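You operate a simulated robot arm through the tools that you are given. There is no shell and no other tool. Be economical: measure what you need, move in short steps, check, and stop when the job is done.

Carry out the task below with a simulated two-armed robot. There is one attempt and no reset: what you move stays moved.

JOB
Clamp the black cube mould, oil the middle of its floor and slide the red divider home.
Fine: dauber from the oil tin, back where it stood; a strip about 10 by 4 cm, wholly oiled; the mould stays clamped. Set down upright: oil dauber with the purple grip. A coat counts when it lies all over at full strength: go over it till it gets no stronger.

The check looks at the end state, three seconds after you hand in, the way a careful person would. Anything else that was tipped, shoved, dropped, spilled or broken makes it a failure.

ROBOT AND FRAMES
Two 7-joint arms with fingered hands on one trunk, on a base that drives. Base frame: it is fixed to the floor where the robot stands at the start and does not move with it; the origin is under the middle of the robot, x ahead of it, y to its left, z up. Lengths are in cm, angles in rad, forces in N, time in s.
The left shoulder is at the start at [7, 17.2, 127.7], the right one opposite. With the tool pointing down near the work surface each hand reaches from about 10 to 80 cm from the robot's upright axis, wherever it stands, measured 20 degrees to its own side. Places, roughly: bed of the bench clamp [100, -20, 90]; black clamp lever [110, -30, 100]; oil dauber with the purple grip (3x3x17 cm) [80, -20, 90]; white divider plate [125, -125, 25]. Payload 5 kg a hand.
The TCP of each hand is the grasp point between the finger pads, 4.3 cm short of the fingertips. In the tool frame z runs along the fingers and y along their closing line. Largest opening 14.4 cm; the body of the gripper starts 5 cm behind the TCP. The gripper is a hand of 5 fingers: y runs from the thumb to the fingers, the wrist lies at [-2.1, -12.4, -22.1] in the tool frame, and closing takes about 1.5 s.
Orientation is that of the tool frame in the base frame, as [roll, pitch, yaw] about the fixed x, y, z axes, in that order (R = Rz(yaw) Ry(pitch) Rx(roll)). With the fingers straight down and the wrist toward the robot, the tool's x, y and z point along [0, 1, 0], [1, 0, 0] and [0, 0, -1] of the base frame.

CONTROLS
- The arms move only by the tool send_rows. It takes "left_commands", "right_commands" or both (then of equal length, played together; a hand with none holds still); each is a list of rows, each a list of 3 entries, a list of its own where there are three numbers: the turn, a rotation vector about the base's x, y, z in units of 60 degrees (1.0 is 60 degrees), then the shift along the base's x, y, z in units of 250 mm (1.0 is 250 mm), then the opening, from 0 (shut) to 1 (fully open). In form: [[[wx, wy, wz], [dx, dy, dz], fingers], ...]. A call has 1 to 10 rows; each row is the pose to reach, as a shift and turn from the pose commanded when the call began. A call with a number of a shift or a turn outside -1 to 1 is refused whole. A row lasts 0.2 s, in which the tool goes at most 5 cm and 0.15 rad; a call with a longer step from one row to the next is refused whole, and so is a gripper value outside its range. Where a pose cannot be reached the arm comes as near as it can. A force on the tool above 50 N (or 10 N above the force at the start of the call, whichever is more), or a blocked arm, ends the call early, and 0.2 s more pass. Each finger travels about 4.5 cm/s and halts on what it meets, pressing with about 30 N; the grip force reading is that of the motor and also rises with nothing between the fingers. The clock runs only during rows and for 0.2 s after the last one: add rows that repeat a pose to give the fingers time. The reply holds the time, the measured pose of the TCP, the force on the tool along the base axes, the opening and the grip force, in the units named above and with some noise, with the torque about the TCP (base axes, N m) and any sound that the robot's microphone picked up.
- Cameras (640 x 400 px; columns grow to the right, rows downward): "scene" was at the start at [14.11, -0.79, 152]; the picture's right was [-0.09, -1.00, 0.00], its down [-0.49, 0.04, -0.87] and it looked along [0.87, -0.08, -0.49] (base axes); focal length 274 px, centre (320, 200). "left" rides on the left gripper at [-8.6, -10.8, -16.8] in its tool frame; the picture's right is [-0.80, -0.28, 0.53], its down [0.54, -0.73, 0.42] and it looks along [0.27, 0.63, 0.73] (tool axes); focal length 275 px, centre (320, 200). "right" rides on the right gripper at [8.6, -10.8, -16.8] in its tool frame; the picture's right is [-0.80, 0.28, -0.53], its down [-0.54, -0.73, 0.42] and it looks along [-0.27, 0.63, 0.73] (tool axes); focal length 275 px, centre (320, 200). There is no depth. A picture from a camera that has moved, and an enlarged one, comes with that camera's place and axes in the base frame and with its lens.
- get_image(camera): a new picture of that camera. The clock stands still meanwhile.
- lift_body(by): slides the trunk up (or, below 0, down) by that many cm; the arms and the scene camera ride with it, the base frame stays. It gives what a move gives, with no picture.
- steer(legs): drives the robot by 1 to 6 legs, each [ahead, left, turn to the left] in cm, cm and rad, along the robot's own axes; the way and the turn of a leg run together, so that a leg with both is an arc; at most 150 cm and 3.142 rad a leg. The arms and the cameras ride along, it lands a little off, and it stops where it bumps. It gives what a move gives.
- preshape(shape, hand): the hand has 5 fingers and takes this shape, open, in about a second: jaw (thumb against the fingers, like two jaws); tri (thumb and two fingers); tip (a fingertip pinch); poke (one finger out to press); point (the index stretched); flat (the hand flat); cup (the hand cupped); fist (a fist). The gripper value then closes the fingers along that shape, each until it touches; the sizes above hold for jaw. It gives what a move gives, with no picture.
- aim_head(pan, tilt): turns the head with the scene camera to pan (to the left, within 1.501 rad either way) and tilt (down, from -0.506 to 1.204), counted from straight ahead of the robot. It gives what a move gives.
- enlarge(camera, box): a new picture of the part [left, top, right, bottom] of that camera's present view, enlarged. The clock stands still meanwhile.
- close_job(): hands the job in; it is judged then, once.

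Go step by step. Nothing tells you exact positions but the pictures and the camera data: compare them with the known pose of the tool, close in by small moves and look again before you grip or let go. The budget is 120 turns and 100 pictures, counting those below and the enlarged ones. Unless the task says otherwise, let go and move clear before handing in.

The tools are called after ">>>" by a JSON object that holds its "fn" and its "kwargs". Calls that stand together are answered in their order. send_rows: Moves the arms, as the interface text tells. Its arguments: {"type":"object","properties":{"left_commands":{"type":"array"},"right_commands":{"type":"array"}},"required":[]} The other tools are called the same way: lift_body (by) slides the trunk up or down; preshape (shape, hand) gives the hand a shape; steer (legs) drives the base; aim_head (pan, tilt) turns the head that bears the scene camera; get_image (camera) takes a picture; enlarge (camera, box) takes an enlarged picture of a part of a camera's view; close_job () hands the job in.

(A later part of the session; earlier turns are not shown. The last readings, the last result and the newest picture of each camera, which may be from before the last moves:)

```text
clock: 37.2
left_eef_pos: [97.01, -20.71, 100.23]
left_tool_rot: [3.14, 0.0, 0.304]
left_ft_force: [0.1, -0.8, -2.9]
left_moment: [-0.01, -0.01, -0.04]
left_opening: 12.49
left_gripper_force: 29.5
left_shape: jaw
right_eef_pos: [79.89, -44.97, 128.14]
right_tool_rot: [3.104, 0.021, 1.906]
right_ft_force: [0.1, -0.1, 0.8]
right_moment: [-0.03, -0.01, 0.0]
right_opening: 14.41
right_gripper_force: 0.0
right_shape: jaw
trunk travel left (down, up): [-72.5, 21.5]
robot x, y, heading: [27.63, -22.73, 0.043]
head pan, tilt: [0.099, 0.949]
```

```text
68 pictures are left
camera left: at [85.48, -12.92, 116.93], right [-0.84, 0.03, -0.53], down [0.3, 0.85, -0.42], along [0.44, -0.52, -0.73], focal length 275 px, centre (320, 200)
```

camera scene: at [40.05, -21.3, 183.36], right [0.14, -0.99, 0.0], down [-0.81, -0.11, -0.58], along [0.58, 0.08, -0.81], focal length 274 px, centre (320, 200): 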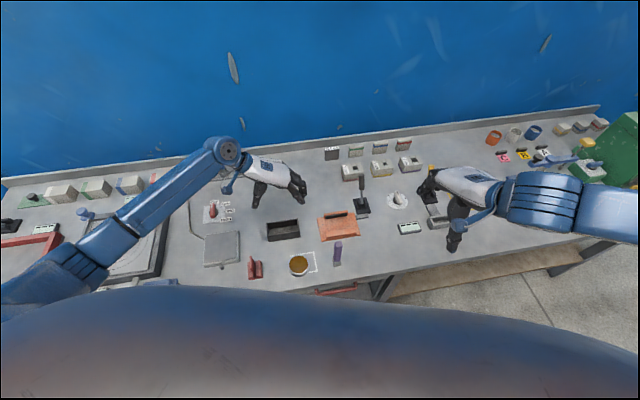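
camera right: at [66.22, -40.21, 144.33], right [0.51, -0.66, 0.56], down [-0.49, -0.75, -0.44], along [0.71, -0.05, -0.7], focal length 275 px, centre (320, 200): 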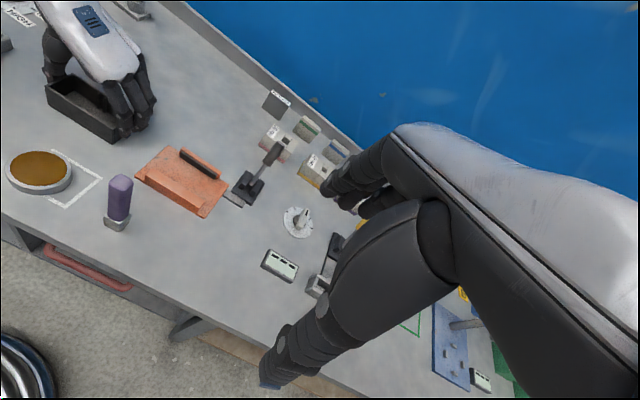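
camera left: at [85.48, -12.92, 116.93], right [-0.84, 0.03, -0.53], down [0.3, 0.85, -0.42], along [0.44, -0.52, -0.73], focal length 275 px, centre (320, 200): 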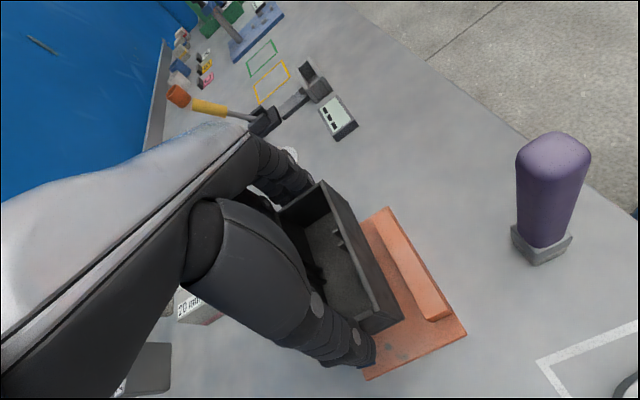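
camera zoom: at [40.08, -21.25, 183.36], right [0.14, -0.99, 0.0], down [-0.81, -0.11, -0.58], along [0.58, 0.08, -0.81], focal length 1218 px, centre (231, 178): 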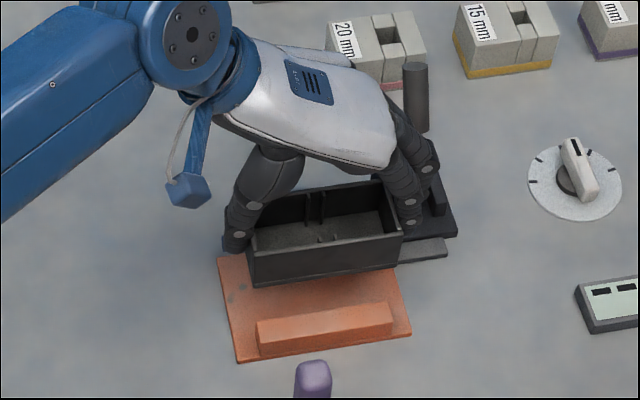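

The mould lines up over the gap (near edge n ≈ 83.8 against the jaw at 83.1). I'll lower gently until contact.

>>> {"fn": "send_rows", "kwargs": {"left_commands": [[[0, 0, 0], [0.002, 0, -0.08], 0.4], [[0, 0, 0], [0.002, 0, -0.14], 0.4], [[0, 0, 0], [0.002, 0, -0.2], 0.4], [[0, 0, 0], [0.002, 0, -0.24], 0.4], [[0, 0, 0], [0.002, 0, -0.255], 0.4], [[0, 0, 0], [0.002, 0, -0.265], 0.4]]}}

>>> {"fn": "enlarge", "kwargs": {"camera": "scene", "box": [300, 180, 384, 250]}}

>>> {"fn": "enlarge", "kwargs": {"camera": "right", "box": [90, 110, 290, 250]}}

```text
clock: 38.6
left_eef_pos: [97.15, -20.6, 93.57]
left_tool_rot: [3.141, -0.001, 0.303]
left_ft_force: [0.0, -0.2, -2.3]
left_moment: [-0.01, 0.0, -0.02]
left_opening: 12.51
left_gripper_force: 30.1
left_shape: jaw
right_eef_pos: [80.16, -44.98, 128.1]
right_tool_rot: [3.106, 0.019, 1.904]
right_ft_force: [-0.1, 0.5, 0.9]
right_moment: [-0.04, 0.0, -0.03]
right_opening: 14.4
right_gripper_force: 0.0
right_shape: jaw
trunk travel left (down, up): [-72.5, 21.5]
robot x, y, heading: [27.78, -22.35, 0.041]
head pan, tilt: [0.099, 0.949]
```

```text
5.71 times, centred on (342, 215) of scene
camera zoom: at [40.11, -21.34, 183.35], right [0.14, -0.99, 0.0], down [-0.81, -0.11, -0.58], along [0.58, 0.08, -0.81], focal length 1566 px, centre (194, 114)
```

zoom: 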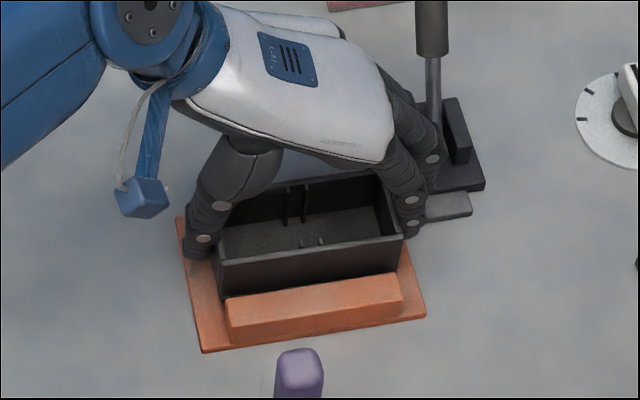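

```text
2.86 times, centred on (190, 180) of right
camera zoom: at [66.25, -40.24, 144.32], right [0.51, -0.66, 0.56], down [-0.49, -0.75, -0.44], along [0.71, -0.05, -0.7], focal length 786 px, centre (691, 257)
```

zoom: 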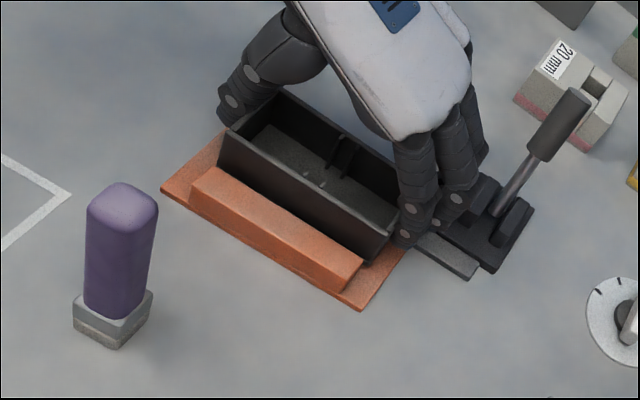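

The mould sits inside the jaws. I'll lower in small steps until the bed takes the weight.

>>> {"fn": "send_rows", "kwargs": {"left_commands": [[[0, 0, 0], [0, 0, -0.012], 0.4], [[0, 0, 0], [0, 0, -0.024], 0.4], [[0, 0, 0], [0, 0, -0.036], 0.4], [[0, 0, 0], [0, 0, -0.048], 0.4]]}}

```text
clock: 39.6
left_eef_pos: [97.24, -20.69, 92.9]
left_tool_rot: [3.137, -0.005, 0.305]
left_ft_force: [-1.0, 2.2, 24.4]
left_moment: [-0.18, -0.02, 0.01]
left_opening: 12.45
left_gripper_force: 30.1
left_shape: jaw
right_eef_pos: [79.81, -44.93, 128.41]
right_tool_rot: [3.103, 0.021, 1.903]
right_ft_force: [0.0, -0.9, 0.0]
right_moment: [0.01, 0.01, 0.01]
right_opening: 14.39
right_gripper_force: 0.0
right_shape: jaw
trunk travel left (down, up): [-72.5, 21.5]
robot x, y, heading: [28.14, -22.7, 0.043]
head pan, tilt: [0.099, 0.949]
```

The bed has taken the load. I'll ease off, open slightly and rise straight up.

>>> {"fn": "send_rows", "kwargs": {"left_commands": [[[0, 0, 0], [0, 0, 0.02], 0.4], [[0, 0, 0], [0, 0, 0.02], 0.93], [[0, 0, 0], [0, 0, 0.02], 0.93], [[0, 0, 0], [0, 0, 0.02], 0.93], [[0, 0, 0], [0, 0, 0.1], 0.93], [[0, 0, 0], [0, 0, 0.22], 0.93], [[0, 0, 0], [0, 0, 0.4], 1], [[0, 0, 0], [0, 0, 0.58], 1], [[0, 0, 0], [0, 0.1, 0.75], 1]]}}

>>> {"fn": "send_rows", "kwargs": {"left_commands": [[[0, 0, 0], [-0.05, 0.15, 0.05], 1], [[0, 0, 0], [-0.1, 0.3, 0.1], 1], [[0, 0, 0], [-0.15, 0.45, 0.1], 1], [[0, 0, 0], [-0.2, 0.6, 0.1], 1], [[0, 0, 0], [-0.25, 0.75, 0.1], 1]]}}

>>> {"fn": "enlarge", "kwargs": {"camera": "scene", "box": [300, 160, 396, 250]}}

>>> {"fn": "enlarge", "kwargs": {"camera": "right", "box": [90, 110, 290, 250]}}

```text
clock: 41.6
left_eef_pos: [97.1, -18.08, 111.21]
left_tool_rot: [3.141, 0.001, 0.304]
left_ft_force: [-0.6, 1.0, -1.2]
left_moment: [-0.01, -0.03, -0.01]
left_opening: 14.38
left_gripper_force: 0.0
left_shape: jaw
right_eef_pos: [79.94, -44.94, 128.15]
right_tool_rot: [3.106, 0.02, 1.905]
right_ft_force: [0.5, 0.3, 0.0]
right_moment: [-0.05, -0.07, 0.01]
right_opening: 14.41
right_gripper_force: 0.0
right_shape: jaw
trunk travel left (down, up): [-72.5, 21.5]
robot x, y, heading: [27.82, -22.25, 0.037]
head pan, tilt: [0.099, 0.949]
```

```text
clock: 42.8
left_eef_pos: [90.75, 0.34, 113.78]
left_tool_rot: [3.14, -0.002, 0.302]
left_ft_force: [0.4, -0.5, -0.1]
left_moment: [-0.02, -0.02, 0.03]
left_opening: 14.37
left_gripper_force: 0.0
left_shape: jaw
right_eef_pos: [79.93, -44.86, 128.21]
right_tool_rot: [3.105, 0.023, 1.905]
right_ft_force: [-1.1, -0.3, 0.9]
right_moment: [0.0, -0.05, -0.01]
right_opening: 14.38
right_gripper_force: 0.0
right_shape: jaw
trunk travel left (down, up): [-72.5, 21.5]
robot x, y, heading: [27.78, -22.49, 0.044]
head pan, tilt: [0.099, 0.949]
```

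```text
4.44 times, centred on (348, 205) of scene
camera zoom: at [39.91, -21.03, 183.37], right [0.14, -0.99, 0.0], down [-0.8, -0.11, -0.58], along [0.58, 0.08, -0.81], focal length 1218 px, centre (196, 178)
```

zoom: 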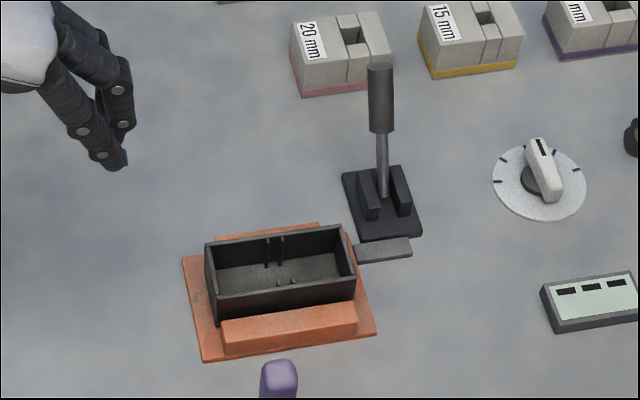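

```text
2.86 times, centred on (190, 180) of right
camera zoom: at [66.07, -40.02, 144.41], right [0.51, -0.65, 0.56], down [-0.49, -0.75, -0.44], along [0.71, -0.05, -0.7], focal length 786 px, centre (691, 257)
```

zoom: 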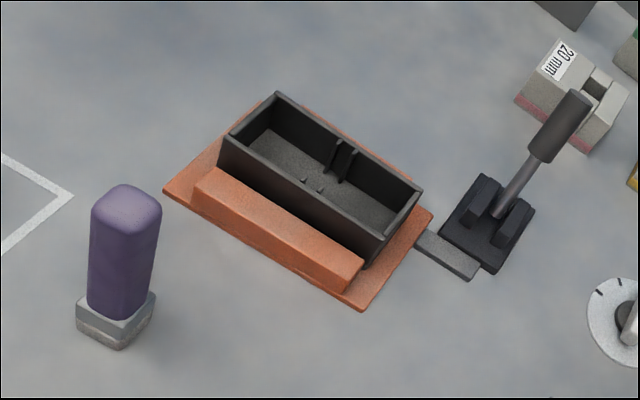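

The mould is seated between the jaws. The lever runs from its pivot (108.5, -29.5, 87.5) to its tip (113.5, -27.3, 100), leaning back, so I'll drive a bit nearer for the right hand to reach it.

>>> {"fn": "steer", "kwargs": {"legs": [[9.7, 2.6, 0]]}}

>>> {"fn": "send_rows", "kwargs": {"right_commands": [[[0.035, 0.01, 0], [0.1, 0.06, 0], 0.6], [[0.035, 0.01, 0], [0.25, 0.15, -0.02], 0.6], [[0.035, 0.01, -0.03], [0.4, 0.24, -0.05], 0.6], [[0.035, 0.01, -0.03], [0.55, 0.33, -0.1], 0.6], [[0.035, 0.01, -0.03], [0.7, 0.42, -0.2], 0.6], [[0.035, 0.01, -0.03], [0.83, 0.51, -0.35], 0.6], [[0.035, 0.01, -0.03], [0.93, 0.58, -0.5], 0.6], [[0.035, 0.01, -0.03], [0.93, 0.58, -0.6], 0.6], [[0.035, 0.01, -0.03], [0.93, 0.58, -0.6], 0.6]]}}

>>> {"fn": "get_image", "kwargs": {"camera": "scene"}}

>>> {"fn": "get_image", "kwargs": {"camera": "right"}}

```text
clock: 43.9
left_eef_pos: [99.48, 2.87, 114.25]
left_tool_rot: [3.141, -0.006, 0.299]
left_ft_force: [-1.3, -0.1, 1.6]
left_moment: [0.03, -0.15, 0.01]
left_opening: 14.36
left_gripper_force: 0.0
left_shape: jaw
right_eef_pos: [88.36, -42.55, 128.46]
right_tool_rot: [3.098, 0.02, 1.904]
right_ft_force: [-1.6, -0.4, 0.6]
right_moment: [0.05, -0.12, -0.05]
right_opening: 14.41
right_gripper_force: 0.0
right_shape: jaw
trunk travel left (down, up): [-72.5, 21.5]
robot x, y, heading: [37.22, -19.8, 0.042]
head pan, tilt: [0.099, 0.949]
```

```text
refused: row 5 steps farther than a row can; nothing moved
```

```text
63 pictures are left
camera scene: at [48.27, -18.79, 183.45], right [0.14, -0.99, 0.0], down [-0.8, -0.11, -0.59], along [0.58, 0.08, -0.81], focal length 274 px, centre (320, 200)
```

scene: 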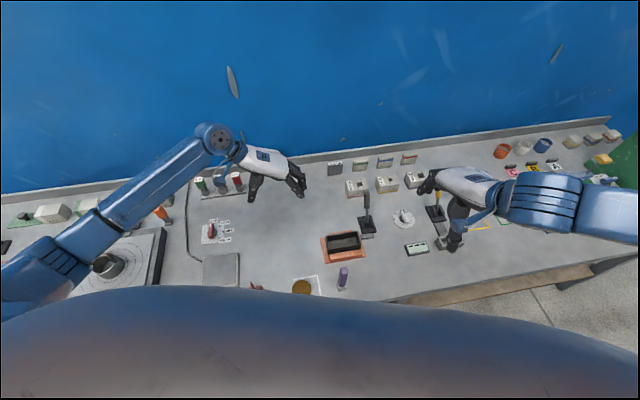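

```text
62 pictures are left
camera right: at [74.58, -37.68, 144.53], right [0.5, -0.66, 0.56], down [-0.49, -0.75, -0.44], along [0.71, -0.05, -0.7], focal length 275 px, centre (320, 200)
```

right: 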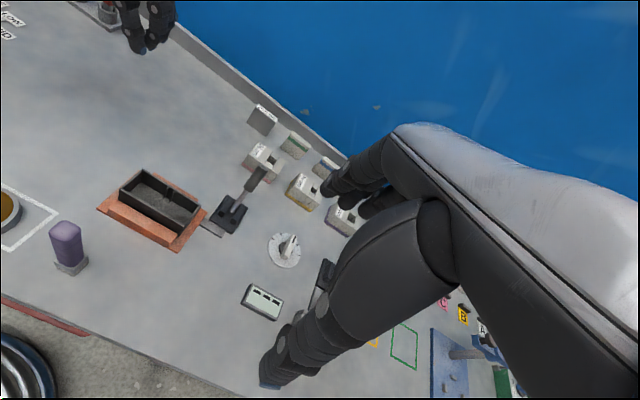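

>>> {"fn": "send_rows", "kwargs": {"right_commands": [[[0.035, 0.01, 0], [0.12, 0.075, -0.05], 0.6], [[0.035, 0.01, 0], [0.24, 0.15, -0.1], 0.6], [[0.035, 0.01, -0.03], [0.36, 0.225, -0.15], 0.6], [[0.035, 0.01, -0.03], [0.48, 0.3, -0.2], 0.6], [[0.035, 0.01, -0.03], [0.6, 0.375, -0.28], 0.6], [[0.035, 0.01, -0.03], [0.72, 0.45, -0.38], 0.6], [[0.035, 0.01, -0.03], [0.84, 0.525, -0.48], 0.6], [[0.035, 0.01, -0.03], [0.964, 0.596, -0.6], 0.6], [[0.035, 0.01, -0.03], [0.964, 0.596, -0.66], 0.6]]}}

>>> {"fn": "get_image", "kwargs": {"camera": "right"}}

>>> {"fn": "enlarge", "kwargs": {"camera": "scene", "box": [300, 150, 460, 260]}}

```text
clock: 45.9
left_eef_pos: [100.06, 3.08, 113.76]
left_tool_rot: [3.142, 0.0, 0.301]
left_ft_force: [-0.6, -0.3, -0.7]
left_moment: [0.06, 0.01, 0.01]
left_opening: 14.39
left_gripper_force: 0.1
left_shape: jaw
right_eef_pos: [113.05, -27.36, 111.57]
right_tool_rot: [3.104, -0.018, 1.871]
right_ft_force: [-0.4, -0.5, 0.4]
right_moment: [0.04, -0.01, 0.03]
right_opening: 8.66
right_gripper_force: 0.1
right_shape: jaw
trunk travel left (down, up): [-72.5, 21.5]
robot x, y, heading: [36.68, -19.69, 0.036]
head pan, tilt: [0.099, 0.949]
```

```text
61 pictures are left
camera right: at [99.65, -22.79, 128.1], right [0.49, -0.69, 0.53], down [-0.52, -0.72, -0.46], along [0.7, -0.05, -0.71], focal length 275 px, centre (320, 200)
```

right: 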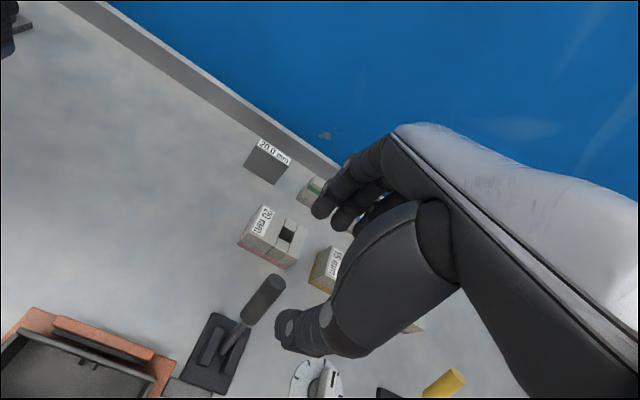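

```text
3.64 times, centred on (380, 205) of scene
camera zoom: at [49.21, -18.48, 183.37], right [0.14, -0.99, 0.0], down [-0.81, -0.11, -0.58], along [0.58, 0.08, -0.81], focal length 996 px, centre (102, 182)
```

zoom: 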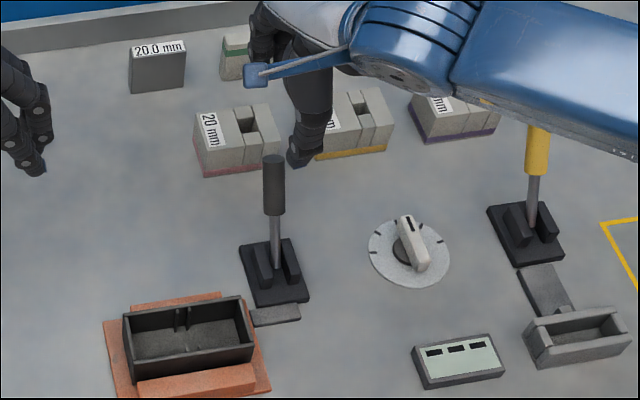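

The lever tip lies within 0.5 cm of the hand axis. I'll lower around the handle with the fingers open.

>>> {"fn": "send_rows", "kwargs": {"right_commands": [[[0, 0, 0], [-0.032, -0.03, -0.1], 0.6], [[0, 0, 0], [-0.032, -0.03, -0.2], 0.6], [[0, 0, 0], [-0.032, -0.03, -0.3], 0.6], [[0, 0, 0], [-0.032, -0.03, -0.4], 0.6], [[0, 0, 0], [-0.032, -0.03, -0.5], 0.6], [[0, 0, 0], [-0.032, -0.03, -0.5], 0.6]]}}

>>> {"fn": "enlarge", "kwargs": {"camera": "scene", "box": [300, 150, 460, 260]}}

>>> {"fn": "get_image", "kwargs": {"camera": "right"}}

```text
clock: 47.3
left_eef_pos: [100.15, 2.93, 113.8]
left_tool_rot: [3.141, -0.001, 0.301]
left_ft_force: [-0.3, 0.7, -0.3]
left_moment: [-0.01, 0.0, -0.03]
left_opening: 14.41
left_gripper_force: 0.1
left_shape: jaw
right_eef_pos: [112.36, -28.09, 99.3]
right_tool_rot: [3.101, -0.02, 1.871]
right_ft_force: [-0.8, -0.3, -0.2]
right_moment: [0.02, -0.02, -0.02]
right_opening: 8.7
right_gripper_force: 0.0
right_shape: jaw
trunk travel left (down, up): [-72.5, 21.5]
robot x, y, heading: [36.83, -19.5, 0.037]
head pan, tilt: [0.099, 0.949]
```

```text
3.64 times, centred on (380, 205) of scene
camera zoom: at [49.28, -18.38, 183.36], right [0.14, -0.99, 0.0], down [-0.81, -0.11, -0.58], along [0.58, 0.08, -0.81], focal length 996 px, centre (102, 182)
```

zoom: 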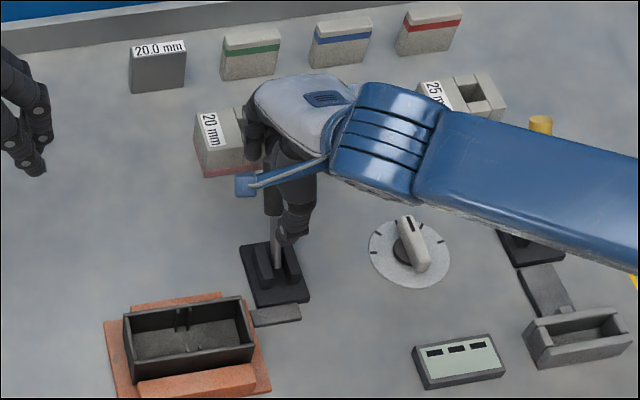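

```text
58 pictures are left
camera right: at [98.84, -23.51, 115.72], right [0.49, -0.69, 0.53], down [-0.52, -0.72, -0.46], along [0.7, -0.05, -0.71], focal length 275 px, centre (320, 200)
```

right: 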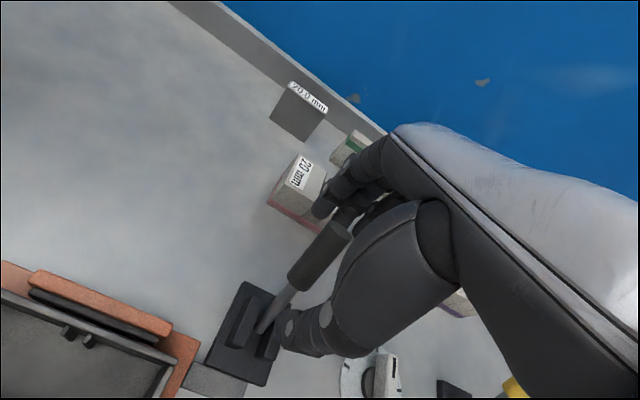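

The handle is between thumb and fingers. I'll close loosely and pull gently toward me to test which way it goes.

>>> {"fn": "send_rows", "kwargs": {"right_commands": [[[0, 0, 0], [0, 0, 0], 0.45], [[0, 0, 0], [0, 0, 0], 0.25], [[0, 0, 0], [0, 0, 0], 0.25], [[0, 0, 0], [-0.02, -0.006, 0], 0.25], [[0, 0, 0], [-0.05, -0.016, 0.004], 0.25], [[0, 0, 0], [-0.08, -0.025, 0.008], 0.25], [[0, 0, 0], [-0.115, -0.036, 0.012], 0.25], [[0, 0, 0], [-0.15, -0.047, 0.016], 0.25]]}}

>>> {"fn": "enlarge", "kwargs": {"camera": "scene", "box": [300, 150, 460, 260]}}

```text
clock: 49.1
left_eef_pos: [100.09, 2.94, 113.83]
left_tool_rot: [-3.14, 0.0, 0.3]
left_ft_force: [0.5, -1.2, 0.3]
left_moment: [-0.01, -0.01, 0.02]
left_opening: 14.4
left_gripper_force: 0.2
left_shape: jaw
right_eef_pos: [108.72, -29.35, 99.61]
right_tool_rot: [3.105, -0.018, 1.872]
right_ft_force: [2.8, 1.1, 0.9]
right_moment: [0.08, -0.06, 0.01]
right_opening: 3.67
right_gripper_force: 0.1
right_shape: jaw
trunk travel left (down, up): [-72.5, 21.5]
robot x, y, heading: [36.92, -19.45, 0.04]
head pan, tilt: [0.099, 0.949]
```

```text
3.64 times, centred on (380, 205) of scene
camera zoom: at [49.27, -18.42, 183.36], right [0.14, -0.99, 0.0], down [-0.81, -0.11, -0.58], along [0.58, 0.08, -0.81], focal length 996 px, centre (102, 182)
```

zoom: 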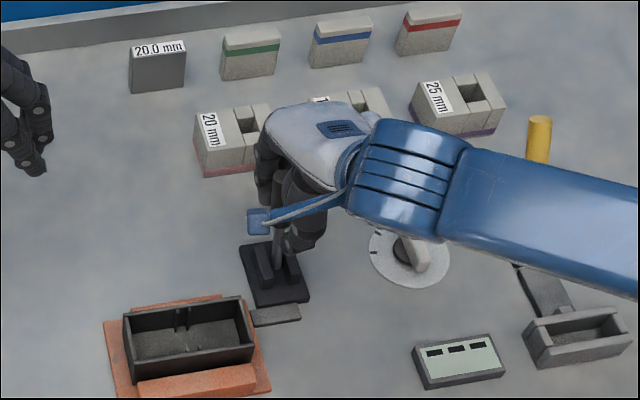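

The lever follows with little force. I'll keep pulling along its arc.

>>> {"fn": "send_rows", "kwargs": {"right_commands": [[[0, 0, 0], [-0.04, -0.012, 0], 0.25], [[0, 0, 0], [-0.08, -0.025, -0.005], 0.25], [[0, 0, 0], [-0.12, -0.037, -0.015], 0.25], [[0, 0, 0], [-0.16, -0.05, -0.03], 0.25], [[0, 0, 0], [-0.2, -0.062, -0.045], 0.25], [[0, 0, 0], [-0.24, -0.075, -0.065], 0.25]]}}

>>> {"fn": "enlarge", "kwargs": {"camera": "scene", "box": [300, 150, 460, 260]}}

```text
clock: 50.5
left_eef_pos: [100.09, 3.06, 113.78]
left_tool_rot: [3.141, 0.0, 0.301]
left_ft_force: [0.8, 0.7, -0.1]
left_moment: [-0.01, -0.02, -0.01]
left_opening: 14.4
left_gripper_force: 0.2
left_shape: jaw
right_eef_pos: [105.59, -30.3, 99.22]
right_tool_rot: [3.106, -0.018, 1.872]
right_ft_force: [0.1, 0.5, -0.1]
right_moment: [0.02, -0.02, 0.0]
right_opening: 3.64
right_gripper_force: 0.1
right_shape: jaw
right hand out of reach, approached as far as the arm can: row 4, 5, 6
trunk travel left (down, up): [-72.5, 21.5]
robot x, y, heading: [36.81, -19.48, 0.037]
head pan, tilt: [0.099, 0.949]
```

```text
3.64 times, centred on (380, 205) of scene
camera zoom: at [49.24, -18.42, 183.36], right [0.14, -0.99, 0.0], down [-0.81, -0.11, -0.58], along [0.58, 0.08, -0.81], focal length 996 px, centre (102, 182)
```

zoom: 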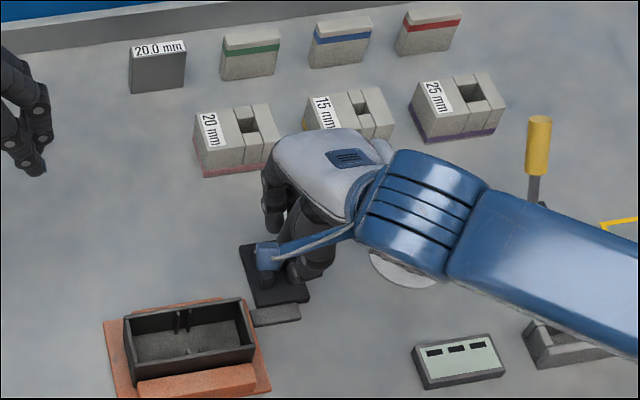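

The arm can't come nearer, so I'll let a small base move back draw the lever further, then look.

>>> {"fn": "steer", "kwargs": {"legs": [[-4.85, -1.3, 0]]}}

>>> {"fn": "enlarge", "kwargs": {"camera": "scene", "box": [300, 150, 460, 260]}}

>>> {"fn": "get_image", "kwargs": {"camera": "right"}}

```text
clock: 51.4
left_eef_pos: [96.09, 1.76, 113.46]
left_tool_rot: [3.141, 0.005, 0.3]
left_ft_force: [1.2, 1.0, -0.8]
left_moment: [-0.04, 0.11, -0.03]
left_opening: 14.37
left_gripper_force: 0.0
left_shape: jaw
right_eef_pos: [101.73, -31.54, 99.31]
right_tool_rot: [3.106, -0.018, 1.87]
right_ft_force: [15.1, -4.2, 24.2]
right_moment: [-0.05, -1.15, -0.25]
right_opening: 3.96
right_gripper_force: 0.1
right_shape: jaw
trunk travel left (down, up): [-72.5, 21.5]
robot x, y, heading: [32.08, -20.71, 0.044]
head pan, tilt: [0.099, 0.949]
```

```text
3.64 times, centred on (380, 205) of scene
camera zoom: at [45.55, -19.47, 183.32], right [0.14, -0.99, 0.0], down [-0.81, -0.11, -0.58], along [0.57, 0.08, -0.82], focal length 996 px, centre (102, 182)
```

zoom: 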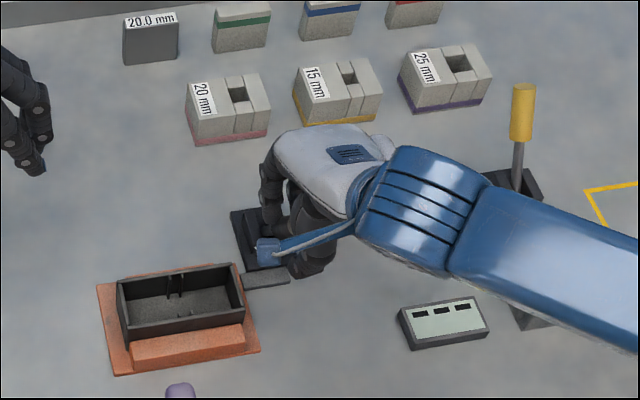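

```text
54 pictures are left
camera right: at [88.35, -26.91, 115.75], right [0.49, -0.69, 0.53], down [-0.52, -0.72, -0.46], along [0.7, -0.05, -0.71], focal length 275 px, centre (320, 200)
```

right: 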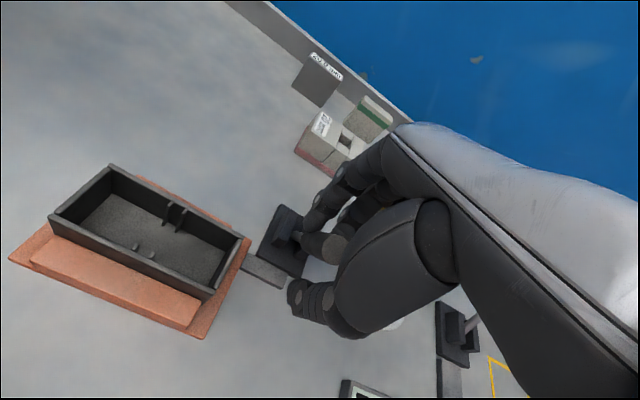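

Some reaction force has appeared. I'll look closely to see whether the jaw has moved.

>>> {"fn": "enlarge", "kwargs": {"camera": "right", "box": [0, 140, 360, 360]}}

>>> {"fn": "enlarge", "kwargs": {"camera": "scene", "box": [315, 190, 400, 250]}}

```text
1.78 times, centred on (180, 250) of right
camera zoom: at [88.35, -26.91, 115.75], right [0.49, -0.69, 0.53], down [-0.52, -0.72, -0.46], along [0.7, -0.05, -0.71], focal length 489 px, centre (569, 111)
```

zoom: 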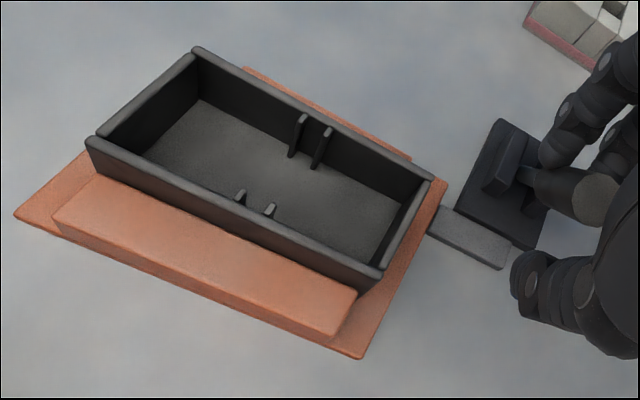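

```text
6.67 times, centred on (358, 220) of scene
camera zoom: at [45.55, -19.47, 183.32], right [0.14, -0.99, 0.0], down [-0.81, -0.11, -0.58], along [0.57, 0.08, -0.82], focal length 1827 px, centre (70, 67)
```

zoom: 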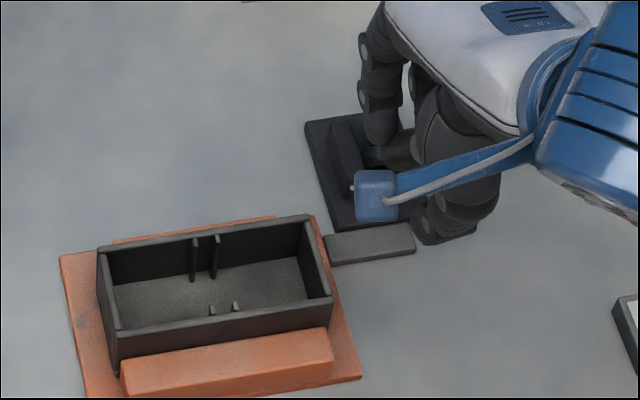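

The lever is now about 29° forward and the hand is misaligned with it. I'll tilt the hand along with the lever, which also relaxes the wrist, then continue.

>>> {"fn": "send_rows", "kwargs": {"right_commands": [[[0.035, -0.115, 0], [0, 0, 0], 0.27], [[0.07, -0.229, 0], [0, 0, 0], 0.27], [[0.107, -0.344, 0], [0, 0, 0], 0.27], [[0.143, -0.458, 0], [0, 0, 0], 0.27], [[0.143, -0.458, 0], [0, 0, 0], 0.27]]}}

>>> {"fn": "get_image", "kwargs": {"camera": "right"}}

```text
clock: 52.6
left_eef_pos: [95.65, 1.19, 113.71]
left_tool_rot: [-3.137, -0.001, 0.3]
left_ft_force: [-0.6, -1.4, 0.5]
left_moment: [0.13, -0.03, -0.02]
left_opening: 14.39
left_gripper_force: 0.1
left_shape: jaw
right_eef_pos: [102.88, -36.04, 99.36]
right_tool_rot: [2.607, -0.072, 1.925]
right_ft_force: [-0.5, -1.0, -0.8]
right_moment: [0.17, -0.09, 0.05]
right_opening: 3.87
right_gripper_force: 0.0
right_shape: jaw
right hand out of reach, approached as far as the arm can: row 1, 2, 3, 4, 5
trunk travel left (down, up): [-72.5, 21.5]
robot x, y, heading: [32.15, -21.56, 0.036]
head pan, tilt: [0.099, 0.949]
```

```text
51 pictures are left
camera right: at [83.25, -34.68, 108.82], right [0.26, -0.79, 0.55], down [-0.21, -0.6, -0.77], along [0.94, 0.09, -0.33], focal length 275 px, centre (320, 200)
```

right: 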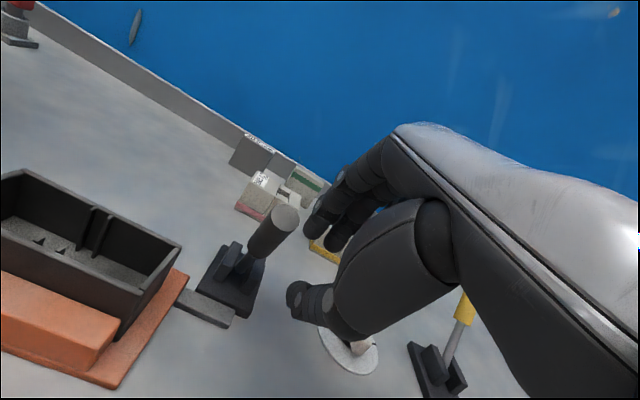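

The hand slipped off sideways while the lever stayed about 26° forward. I'll lift the hand clear, raise the trunk further and back off a little so the hand works at a comfortable distance.

>>> {"fn": "send_rows", "kwargs": {"right_commands": [[[0, 0, 0], [0, -0.05, 0.1], 0.5], [[0, 0, 0], [0, -0.1, 0.25], 0.5], [[0, 0, 0], [0, -0.1, 0.42], 0.5], [[-0.035, 0.115, 0], [0, -0.1, 0.6], 0.5], [[-0.07, 0.229, 0], [0, -0.1, 0.75], 0.5], [[-0.107, 0.344, 0], [0, -0.1, 0.8], 0.5], [[-0.143, 0.458, 0], [0, -0.1, 0.8], 0.5], [[-0.143, 0.458, 0], [0, -0.1, 0.8], 0.5]]}}

>>> {"fn": "lift_body", "kwargs": {"by": 20}}

>>> {"fn": "steer", "kwargs": {"legs": [[-7.7, -2.2, 0]]}}

>>> {"fn": "get_image", "kwargs": {"camera": "scene"}}

```text
clock: 54.4
left_eef_pos: [95.56, 1.49, 113.78]
left_tool_rot: [3.141, -0.001, 0.303]
left_ft_force: [-0.1, -0.2, -0.4]
left_moment: [0.01, -0.03, -0.01]
left_opening: 14.37
left_gripper_force: 0.1
left_shape: jaw
right_eef_pos: [102.87, -38.16, 119.79]
right_tool_rot: [3.11, -0.083, 1.885]
right_ft_force: [0.2, 0.2, -0.5]
right_moment: [-0.03, 0.0, 0.02]
right_opening: 7.18
right_gripper_force: 0.1
right_shape: jaw
trunk travel left (down, up): [-72.5, 21.5]
robot x, y, heading: [32.42, -21.25, 0.037]
head pan, tilt: [0.099, 0.949]
```

```text
clock: 56.6
left_eef_pos: [95.43, 1.58, 133.69]
left_tool_rot: [-3.14, 0.001, 0.301]
left_ft_force: [-0.1, -0.5, -1.0]
left_moment: [0.03, -0.01, -0.01]
left_opening: 14.39
left_gripper_force: 0.1
left_shape: jaw
right_eef_pos: [102.99, -38.16, 139.78]
right_tool_rot: [3.108, -0.083, 1.888]
right_ft_force: [0.0, -0.5, -0.9]
right_moment: [-0.03, 0.02, 0.0]
right_opening: 7.17
right_gripper_force: 0.0
right_shape: jaw
trunk travel left (down, up): [-92.5, 1.5]
robot x, y, heading: [32.58, -20.66, 0.038]
head pan, tilt: [0.099, 0.949]
```

```text
clock: 57.7
left_eef_pos: [89.34, -0.25, 132.89]
left_tool_rot: [3.141, 0.011, 0.302]
left_ft_force: [1.7, 2.7, -0.9]
left_moment: [-0.11, 0.24, -0.04]
left_opening: 14.42
left_gripper_force: 0.1
left_shape: jaw
right_eef_pos: [96.99, -40.05, 138.88]
right_tool_rot: [3.117, -0.081, 1.886]
right_ft_force: [2.7, 1.0, -1.4]
right_moment: [-0.03, 0.23, 0.04]
right_opening: 7.18
right_gripper_force: 0.0
right_shape: jaw
trunk travel left (down, up): [-92.5, 1.5]
robot x, y, heading: [25.0, -23.59, 0.039]
head pan, tilt: [0.099, 0.949]
```

```text
50 pictures are left
camera scene: at [39.35, -21.56, 203.16], right [0.14, -0.99, 0.0], down [-0.81, -0.11, -0.57], along [0.57, 0.08, -0.82], focal length 274 px, centre (320, 200)
```

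scene: 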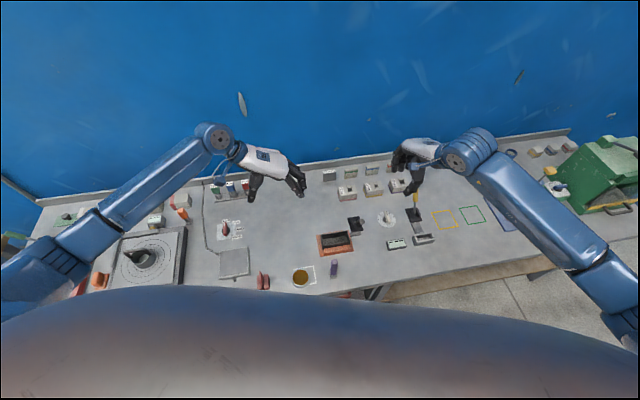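

I'll bring the right hand down to the handle, tilted to match the lever's present lean.

>>> {"fn": "send_rows", "kwargs": {"right_commands": [[[0.01, -0.09, 0], [0, 0.06, -0.13], 0.5], [[0.02, -0.18, 0], [0, 0.12, -0.26], 0.5], [[0.03, -0.27, 0], [0, 0.18, -0.39], 0.5], [[0.045, -0.36, 0], [0, 0.24, -0.53], 0.5], [[0.06, -0.455, 0], [0, 0.3, -0.67], 0.5], [[0.06, -0.455, 0], [0, 0.3, -0.81], 0.5], [[0.06, -0.455, 0], [0, 0.3, -0.96], 0.5], [[0.06, -0.455, 0], [0, 0.3, -0.96], 0.5]]}}

>>> {"fn": "get_image", "kwargs": {"camera": "right"}}

```text
clock: 58.8
left_eef_pos: [87.33, -1.05, 134.19]
left_tool_rot: [-3.14, -0.007, 0.302]
left_ft_force: [-1.5, 0.9, 0.9]
left_moment: [-0.07, -0.13, 0.0]
left_opening: 14.41
left_gripper_force: 0.1
left_shape: jaw
right_eef_pos: [93.9, -38.04, 128.37]
right_tool_rot: [2.803, -0.029, 1.926]
right_ft_force: [-0.3, -0.3, -0.3]
right_moment: [0.02, -0.03, -0.01]
right_opening: 7.24
right_gripper_force: 0.0
right_shape: jaw
right hand out of reach, approached as far as the arm can: row 3, 4, 5
trunk travel left (down, up): [-92.5, 1.5]
robot x, y, heading: [24.81, -23.66, 0.041]
head pan, tilt: [0.099, 0.949]
stopped in row 5 (right hand): the force on the tool passed its limit (the readings are from after the stop); the commanded pose is now the measured one
```

```text
49 pictures are left
camera right: at [76.16, -35.64, 140.77], right [0.37, -0.73, 0.57], down [-0.33, -0.68, -0.65], along [0.87, 0.05, -0.49], focal length 275 px, centre (320, 200)
```

right: 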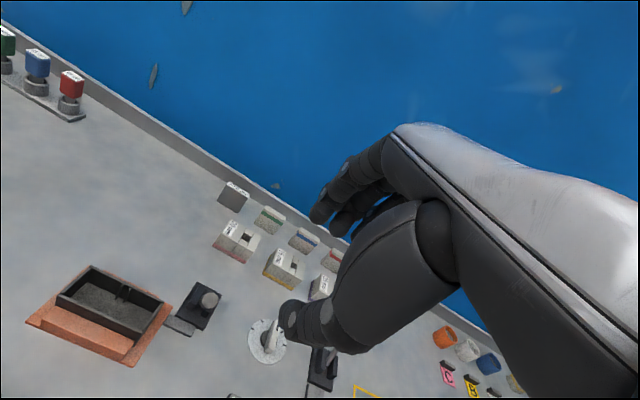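

Tilting that way is worse for this arm, but the handle is now at a distance where the vertical pose should work. I'll return to vertical and hover over the lever.

>>> {"fn": "send_rows", "kwargs": {"right_commands": [[[-0.045, 0.1, 0], [0.05, 0.04, 0], 0.5], [[-0.09, 0.2, -0.02], [0.1, 0.08, 0], 0.5], [[-0.137, 0.293, -0.04], [0.15, 0.12, -0.1], 0.5], [[-0.137, 0.293, -0.05], [0.2, 0.16, -0.2], 0.5], [[-0.137, 0.293, -0.05], [0.25, 0.2, -0.35], 0.5], [[-0.137, 0.293, -0.05], [0.3, 0.24, -0.5], 0.5], [[-0.137, 0.293, -0.05], [0.35, 0.265, -0.62], 0.5], [[-0.137, 0.293, -0.05], [0.35, 0.265, -0.62], 0.5]]}}

>>> {"fn": "get_image", "kwargs": {"camera": "right"}}

```text
clock: 60.6
left_eef_pos: [88.1, -0.85, 133.75]
left_tool_rot: [-3.14, 0.001, 0.302]
left_ft_force: [0.5, -1.2, 0.4]
left_moment: [-0.01, -0.02, 0.01]
left_opening: 14.38
left_gripper_force: 0.0
left_shape: jaw
right_eef_pos: [102.96, -31.12, 111.71]
right_tool_rot: [-3.127, 0.006, 1.869]
right_ft_force: [-0.4, -0.3, 0.3]
right_moment: [-0.03, -0.02, 0.01]
right_opening: 7.19
right_gripper_force: 0.1
right_shape: jaw
trunk travel left (down, up): [-92.5, 1.5]
robot x, y, heading: [25.03, -23.27, 0.039]
head pan, tilt: [0.099, 0.949]
```

```text
48 pictures are left
camera right: at [90.25, -25.72, 128.62], right [0.51, -0.67, 0.54], down [-0.54, -0.74, -0.41], along [0.67, -0.08, -0.74], focal length 275 px, centre (320, 200)
```

right: 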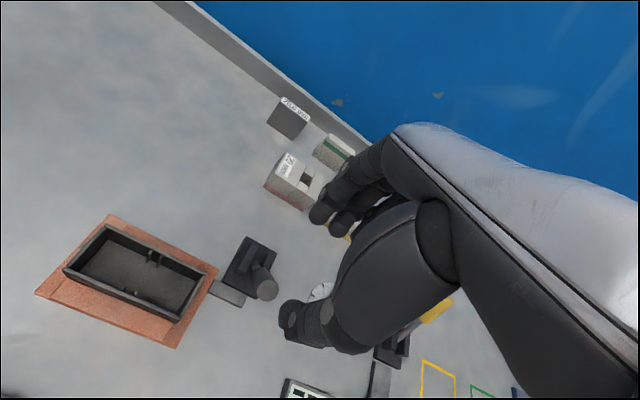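

The tip is nearly under the hand. I'll descend around it, close loosely and pull.

>>> {"fn": "send_rows", "kwargs": {"right_commands": [[[0, 0, 0], [0.038, 0, -0.14], 0.52], [[0, 0, 0], [0.038, 0, -0.28], 0.52], [[0, 0, 0], [0.038, 0, -0.42], 0.52], [[0, 0, 0], [0.038, 0, -0.56], 0.52], [[0, 0, 0], [0.038, 0, -0.56], 0.3], [[0, 0, 0], [0.038, 0, -0.56], 0.25], [[0, 0, 0], [0.02, -0.01, -0.565], 0.25], [[0, 0, 0], [-0.01, -0.02, -0.57], 0.25], [[0, 0, 0], [-0.04, -0.03, -0.58], 0.25]]}}

>>> {"fn": "get_image", "kwargs": {"camera": "right"}}

```text
clock: 62.6
left_eef_pos: [88.11, -0.61, 133.84]
left_tool_rot: [-3.141, -0.001, 0.302]
left_ft_force: [-0.2, 0.2, 1.3]
left_moment: [0.02, 0.0, -0.02]
left_opening: 14.38
left_gripper_force: 0.0
left_shape: jaw
right_eef_pos: [102.25, -31.72, 97.61]
right_tool_rot: [-3.133, 0.006, 1.87]
right_ft_force: [19.7, 4.8, 15.7]
right_moment: [0.38, -1.17, -0.15]
right_opening: 4.22
right_gripper_force: 0.0
right_shape: jaw
trunk travel left (down, up): [-92.5, 1.5]
robot x, y, heading: [24.88, -23.74, 0.035]
head pan, tilt: [0.099, 0.949]
```

```text
47 pictures are left
camera right: at [89.44, -26.44, 114.44], right [0.51, -0.67, 0.54], down [-0.54, -0.74, -0.41], along [0.67, -0.08, -0.74], focal length 275 px, centre (320, 200)
```

right: 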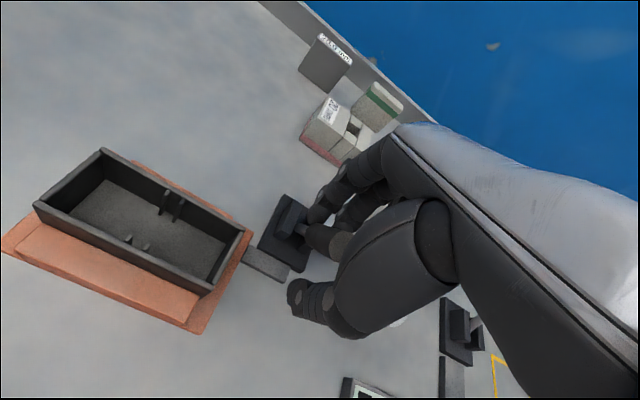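

The lever now resists with about 20 N. I'll zoom in to see whether the jaws already grip the mould.

>>> {"fn": "enlarge", "kwargs": {"camera": "right", "box": [0, 130, 290, 340]}}

>>> {"fn": "enlarge", "kwargs": {"camera": "scene", "box": [305, 205, 385, 265]}}

```text
1.90 times, centred on (145, 235) of right
camera zoom: at [89.44, -26.44, 114.44], right [0.51, -0.67, 0.54], down [-0.54, -0.74, -0.41], along [0.67, -0.08, -0.74], focal length 524 px, centre (653, 133)
```

zoom: 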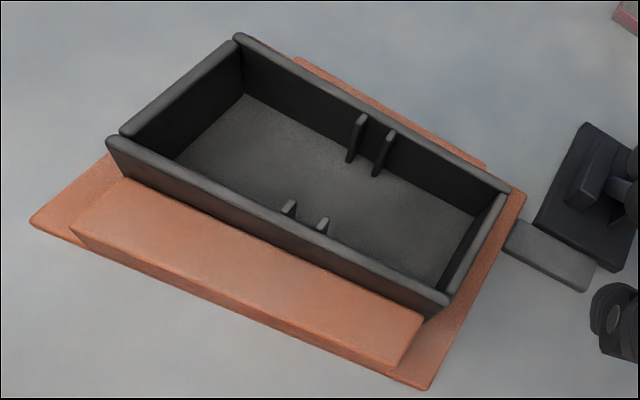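

```text
6.67 times, centred on (345, 235) of scene
camera zoom: at [37.28, -22.21, 203.38], right [0.14, -0.99, 0.0], down [-0.81, -0.11, -0.58], along [0.58, 0.08, -0.81], focal length 1827 px, centre (153, -33)
```

zoom: 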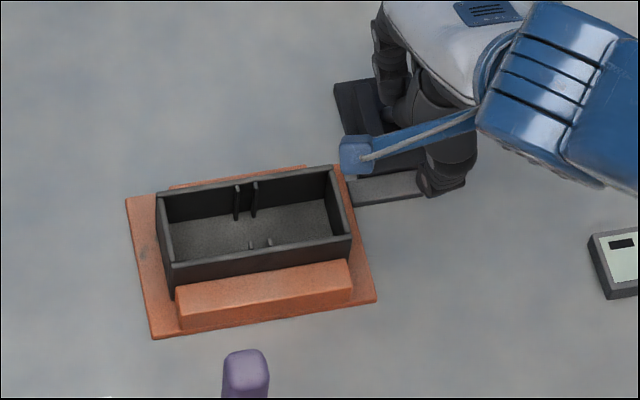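

The jaw seems to have come in about 0.6 cm. I'll pull further along the lever's arc to see whether it still travels.

>>> {"fn": "send_rows", "kwargs": {"right_commands": [[[0, 0, 0], [-0.02, -0.006, -0.012], 0.25], [[0, 0, 0], [-0.04, -0.012, -0.024], 0.25], [[0, 0, 0], [-0.06, -0.018, -0.036], 0.25], [[0, 0, 0], [-0.08, -0.024, -0.048], 0.25], [[0, 0, 0], [-0.1, -0.03, -0.06], 0.25]]}}

>>> {"fn": "get_image", "kwargs": {"camera": "right"}}

```text
clock: 63.8
left_eef_pos: [88.06, -0.54, 133.71]
left_tool_rot: [-3.141, 0.0, 0.303]
left_ft_force: [-0.8, 0.5, -0.5]
left_moment: [0.02, -0.05, -0.04]
left_opening: 14.38
left_gripper_force: 0.1
left_shape: jaw
right_eef_pos: [99.95, -32.37, 96.33]
right_tool_rot: [-3.13, 0.004, 1.873]
right_ft_force: [33.1, 12.5, 14.2]
right_moment: [0.61, -1.6, 0.03]
right_opening: 5.78
right_gripper_force: 0.0
right_shape: jaw
trunk travel left (down, up): [-92.5, 1.5]
robot x, y, heading: [24.97, -23.61, 0.041]
head pan, tilt: [0.099, 0.949]
```

```text
44 pictures are left
camera right: at [87.14, -27.1, 113.14], right [0.51, -0.67, 0.53], down [-0.54, -0.74, -0.41], along [0.67, -0.07, -0.74], focal length 275 px, centre (320, 200)
```

right: 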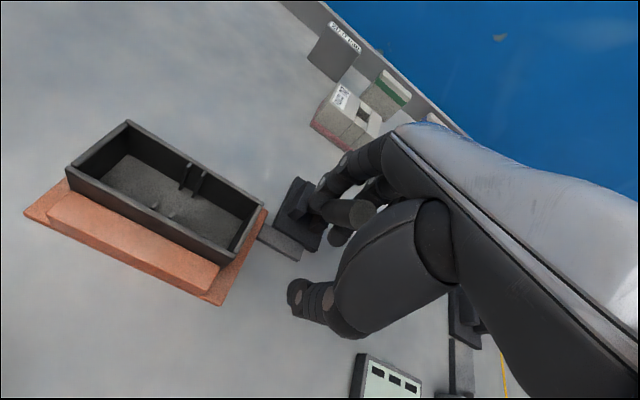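

The handle tip hasn't moved despite 35 N, so the lever is at its closed stop. I'll release it, rise clear, and inspect the jaws from the left camera.

>>> {"fn": "send_rows", "kwargs": {"right_commands": [[[0, 0, 0], [0.08, 0.025, 0.03], 0.5], [[0, 0, 0], [0.1, 0.03, 0.04], 0.55], [[0, 0, 0], [0.1, 0.03, 0.04], 0.55], [[0, 0, 0], [0.1, 0.03, 0.16], 0.55], [[0, 0, 0], [0.09, 0.03, 0.32], 0.55], [[0, 0, 0], [0.05, 0.0, 0.5], 0.55], [[0, 0, 0], [0, -0.1, 0.65], 0.55], [[0, 0, 0], [-0.1, -0.2, 0.75], 0.55], [[0, 0, 0], [-0.2, -0.3, 0.85], 0.55]]}}

>>> {"fn": "send_rows", "kwargs": {"left_commands": [[[0, 0, 0], [0.02, -0.06, -0.15], 1], [[0, 0, 0], [0.04, -0.12, -0.3], 1], [[0, 0, 0], [0.06, -0.18, -0.45], 1], [[0, 0, 0], [0.08, -0.24, -0.6], 1], [[0, 0, 0], [0.1, -0.3, -0.75], 1], [[0, 0, 0], [0.1, -0.3, -0.85], 1]]}}

>>> {"fn": "get_image", "kwargs": {"camera": "left"}}

>>> {"fn": "enlarge", "kwargs": {"camera": "scene", "box": [240, 205, 400, 305]}}

```text
clock: 65.8
left_eef_pos: [87.76, -0.81, 133.87]
left_tool_rot: [-3.139, -0.002, 0.301]
left_ft_force: [-1.1, 0.2, -0.6]
left_moment: [0.01, -0.01, -0.02]
left_opening: 14.39
left_gripper_force: 0.0
left_shape: jaw
right_eef_pos: [94.02, -40.28, 117.23]
right_tool_rot: [-3.131, 0.009, 1.87]
right_ft_force: [-0.9, -0.4, 0.3]
right_moment: [-0.05, -0.08, 0.05]
right_opening: 7.95
right_gripper_force: 0.0
right_shape: jaw
trunk travel left (down, up): [-92.5, 1.5]
robot x, y, heading: [25.15, -23.29, 0.04]
head pan, tilt: [0.099, 0.949]
```

```text
clock: 67.2
left_eef_pos: [90.61, -8.41, 112.5]
left_tool_rot: [-3.14, 0.0, 0.303]
left_ft_force: [1.5, -0.8, 0.5]
left_moment: [0.01, 0.01, 0.0]
left_opening: 14.38
left_gripper_force: 0.1
left_shape: jaw
right_eef_pos: [94.22, -40.29, 117.12]
right_tool_rot: [-3.127, 0.005, 1.87]
right_ft_force: [0.2, 0.5, 1.0]
right_moment: [-0.03, -0.03, 0.02]
right_opening: 7.89
right_gripper_force: 0.1
right_shape: jaw
trunk travel left (down, up): [-92.5, 1.5]
robot x, y, heading: [24.56, -23.68, 0.035]
head pan, tilt: [0.099, 0.949]
```

```text
43 pictures are left
camera left: at [79.01, -0.62, 129.28], right [-0.84, 0.03, -0.53], down [0.3, 0.85, -0.42], along [0.44, -0.52, -0.73], focal length 275 px, centre (320, 200)
```

left: 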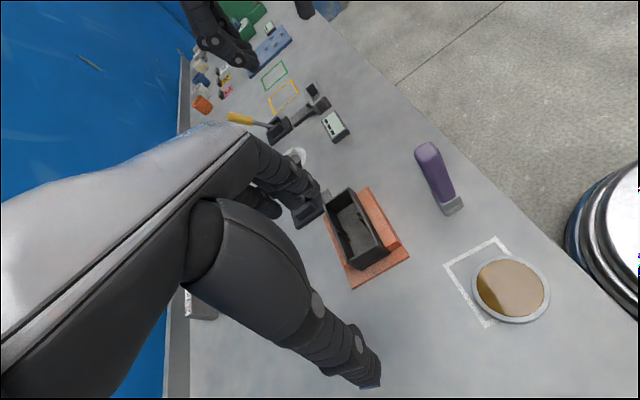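

```text
4.00 times, centred on (320, 255) of scene
camera zoom: at [37.17, -22.34, 203.36], right [0.14, -0.99, 0.0], down [-0.81, -0.11, -0.58], along [0.58, 0.08, -0.81], focal length 1096 px, centre (320, -20)
```

zoom: 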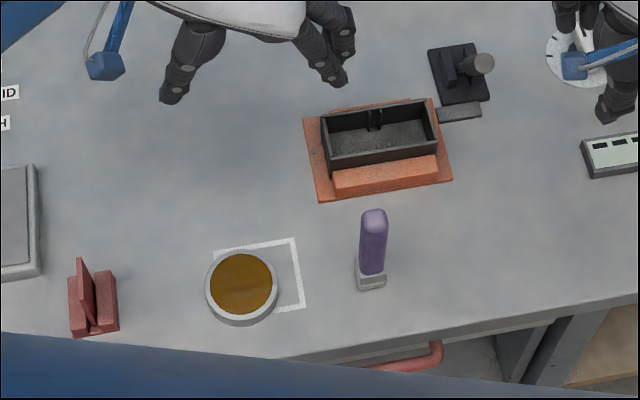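

>>> {"fn": "enlarge", "kwargs": {"camera": "left", "box": [290, 170, 430, 300]}}

```text
3.08 times, centred on (360, 235) of left
camera zoom: at [79.01, -0.62, 129.28], right [-0.84, 0.03, -0.53], down [0.3, 0.85, -0.42], along [0.44, -0.52, -0.73], focal length 847 px, centre (197, 92)
```

zoom: 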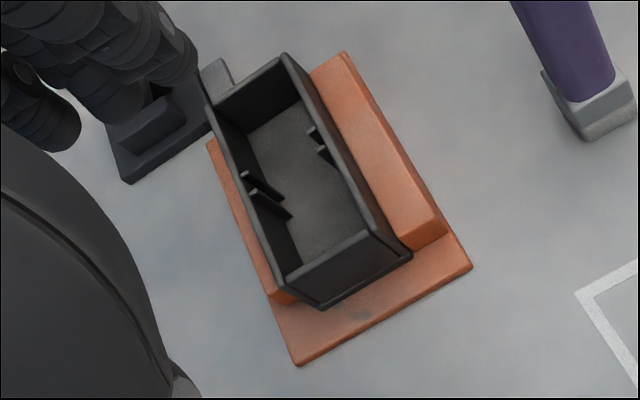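

The mould is firmly held between the jaws, with the lever at its closed stop. Next is the dauber, standing near (81, -21.8) with its top at z ≈ 103, so the left hand moves to hover above it.

>>> {"fn": "send_rows", "kwargs": {"left_commands": [[[0, 0, 0], [-0.1, -0.13, 0.02], 0.6], [[0, 0, 0], [-0.2, -0.27, 0.04], 0.5], [[0, 0, 0], [-0.3, -0.4, 0.04], 0.5], [[0, 0, 0], [-0.384, -0.536, 0.04], 0.5], [[0, 0, 0], [-0.384, -0.536, 0.04], 0.5]]}}

>>> {"fn": "get_image", "kwargs": {"camera": "left"}}

```text
clock: 68.4
left_eef_pos: [80.95, -21.78, 113.51]
left_tool_rot: [-3.14, 0.0, 0.302]
left_ft_force: [0.6, 0.3, 0.0]
left_moment: [0.0, 0.0, 0.03]
left_opening: 7.26
left_gripper_force: 0.0
left_shape: jaw
right_eef_pos: [94.3, -40.21, 117.16]
right_tool_rot: [-3.127, 0.006, 1.869]
right_ft_force: [0.6, -0.1, -0.1]
right_moment: [0.0, 0.0, -0.02]
right_opening: 7.92
right_gripper_force: 0.1
right_shape: jaw
trunk travel left (down, up): [-92.5, 1.5]
robot x, y, heading: [25.04, -23.84, 0.039]
head pan, tilt: [0.099, 0.949]
```

```text
40 pictures are left
camera left: at [69.47, -13.93, 130.17], right [-0.84, 0.04, -0.53], down [0.3, 0.85, -0.42], along [0.44, -0.52, -0.73], focal length 275 px, centre (320, 200)
```

left: 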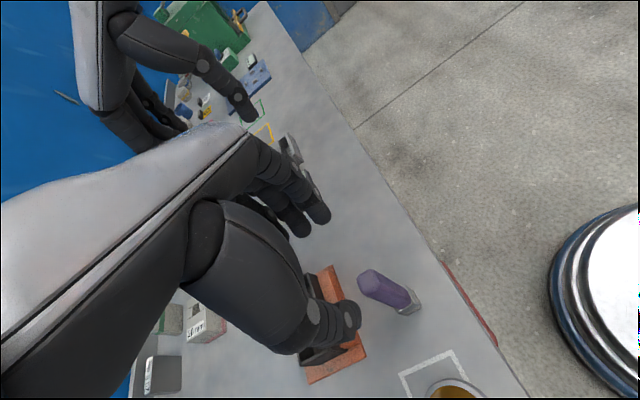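

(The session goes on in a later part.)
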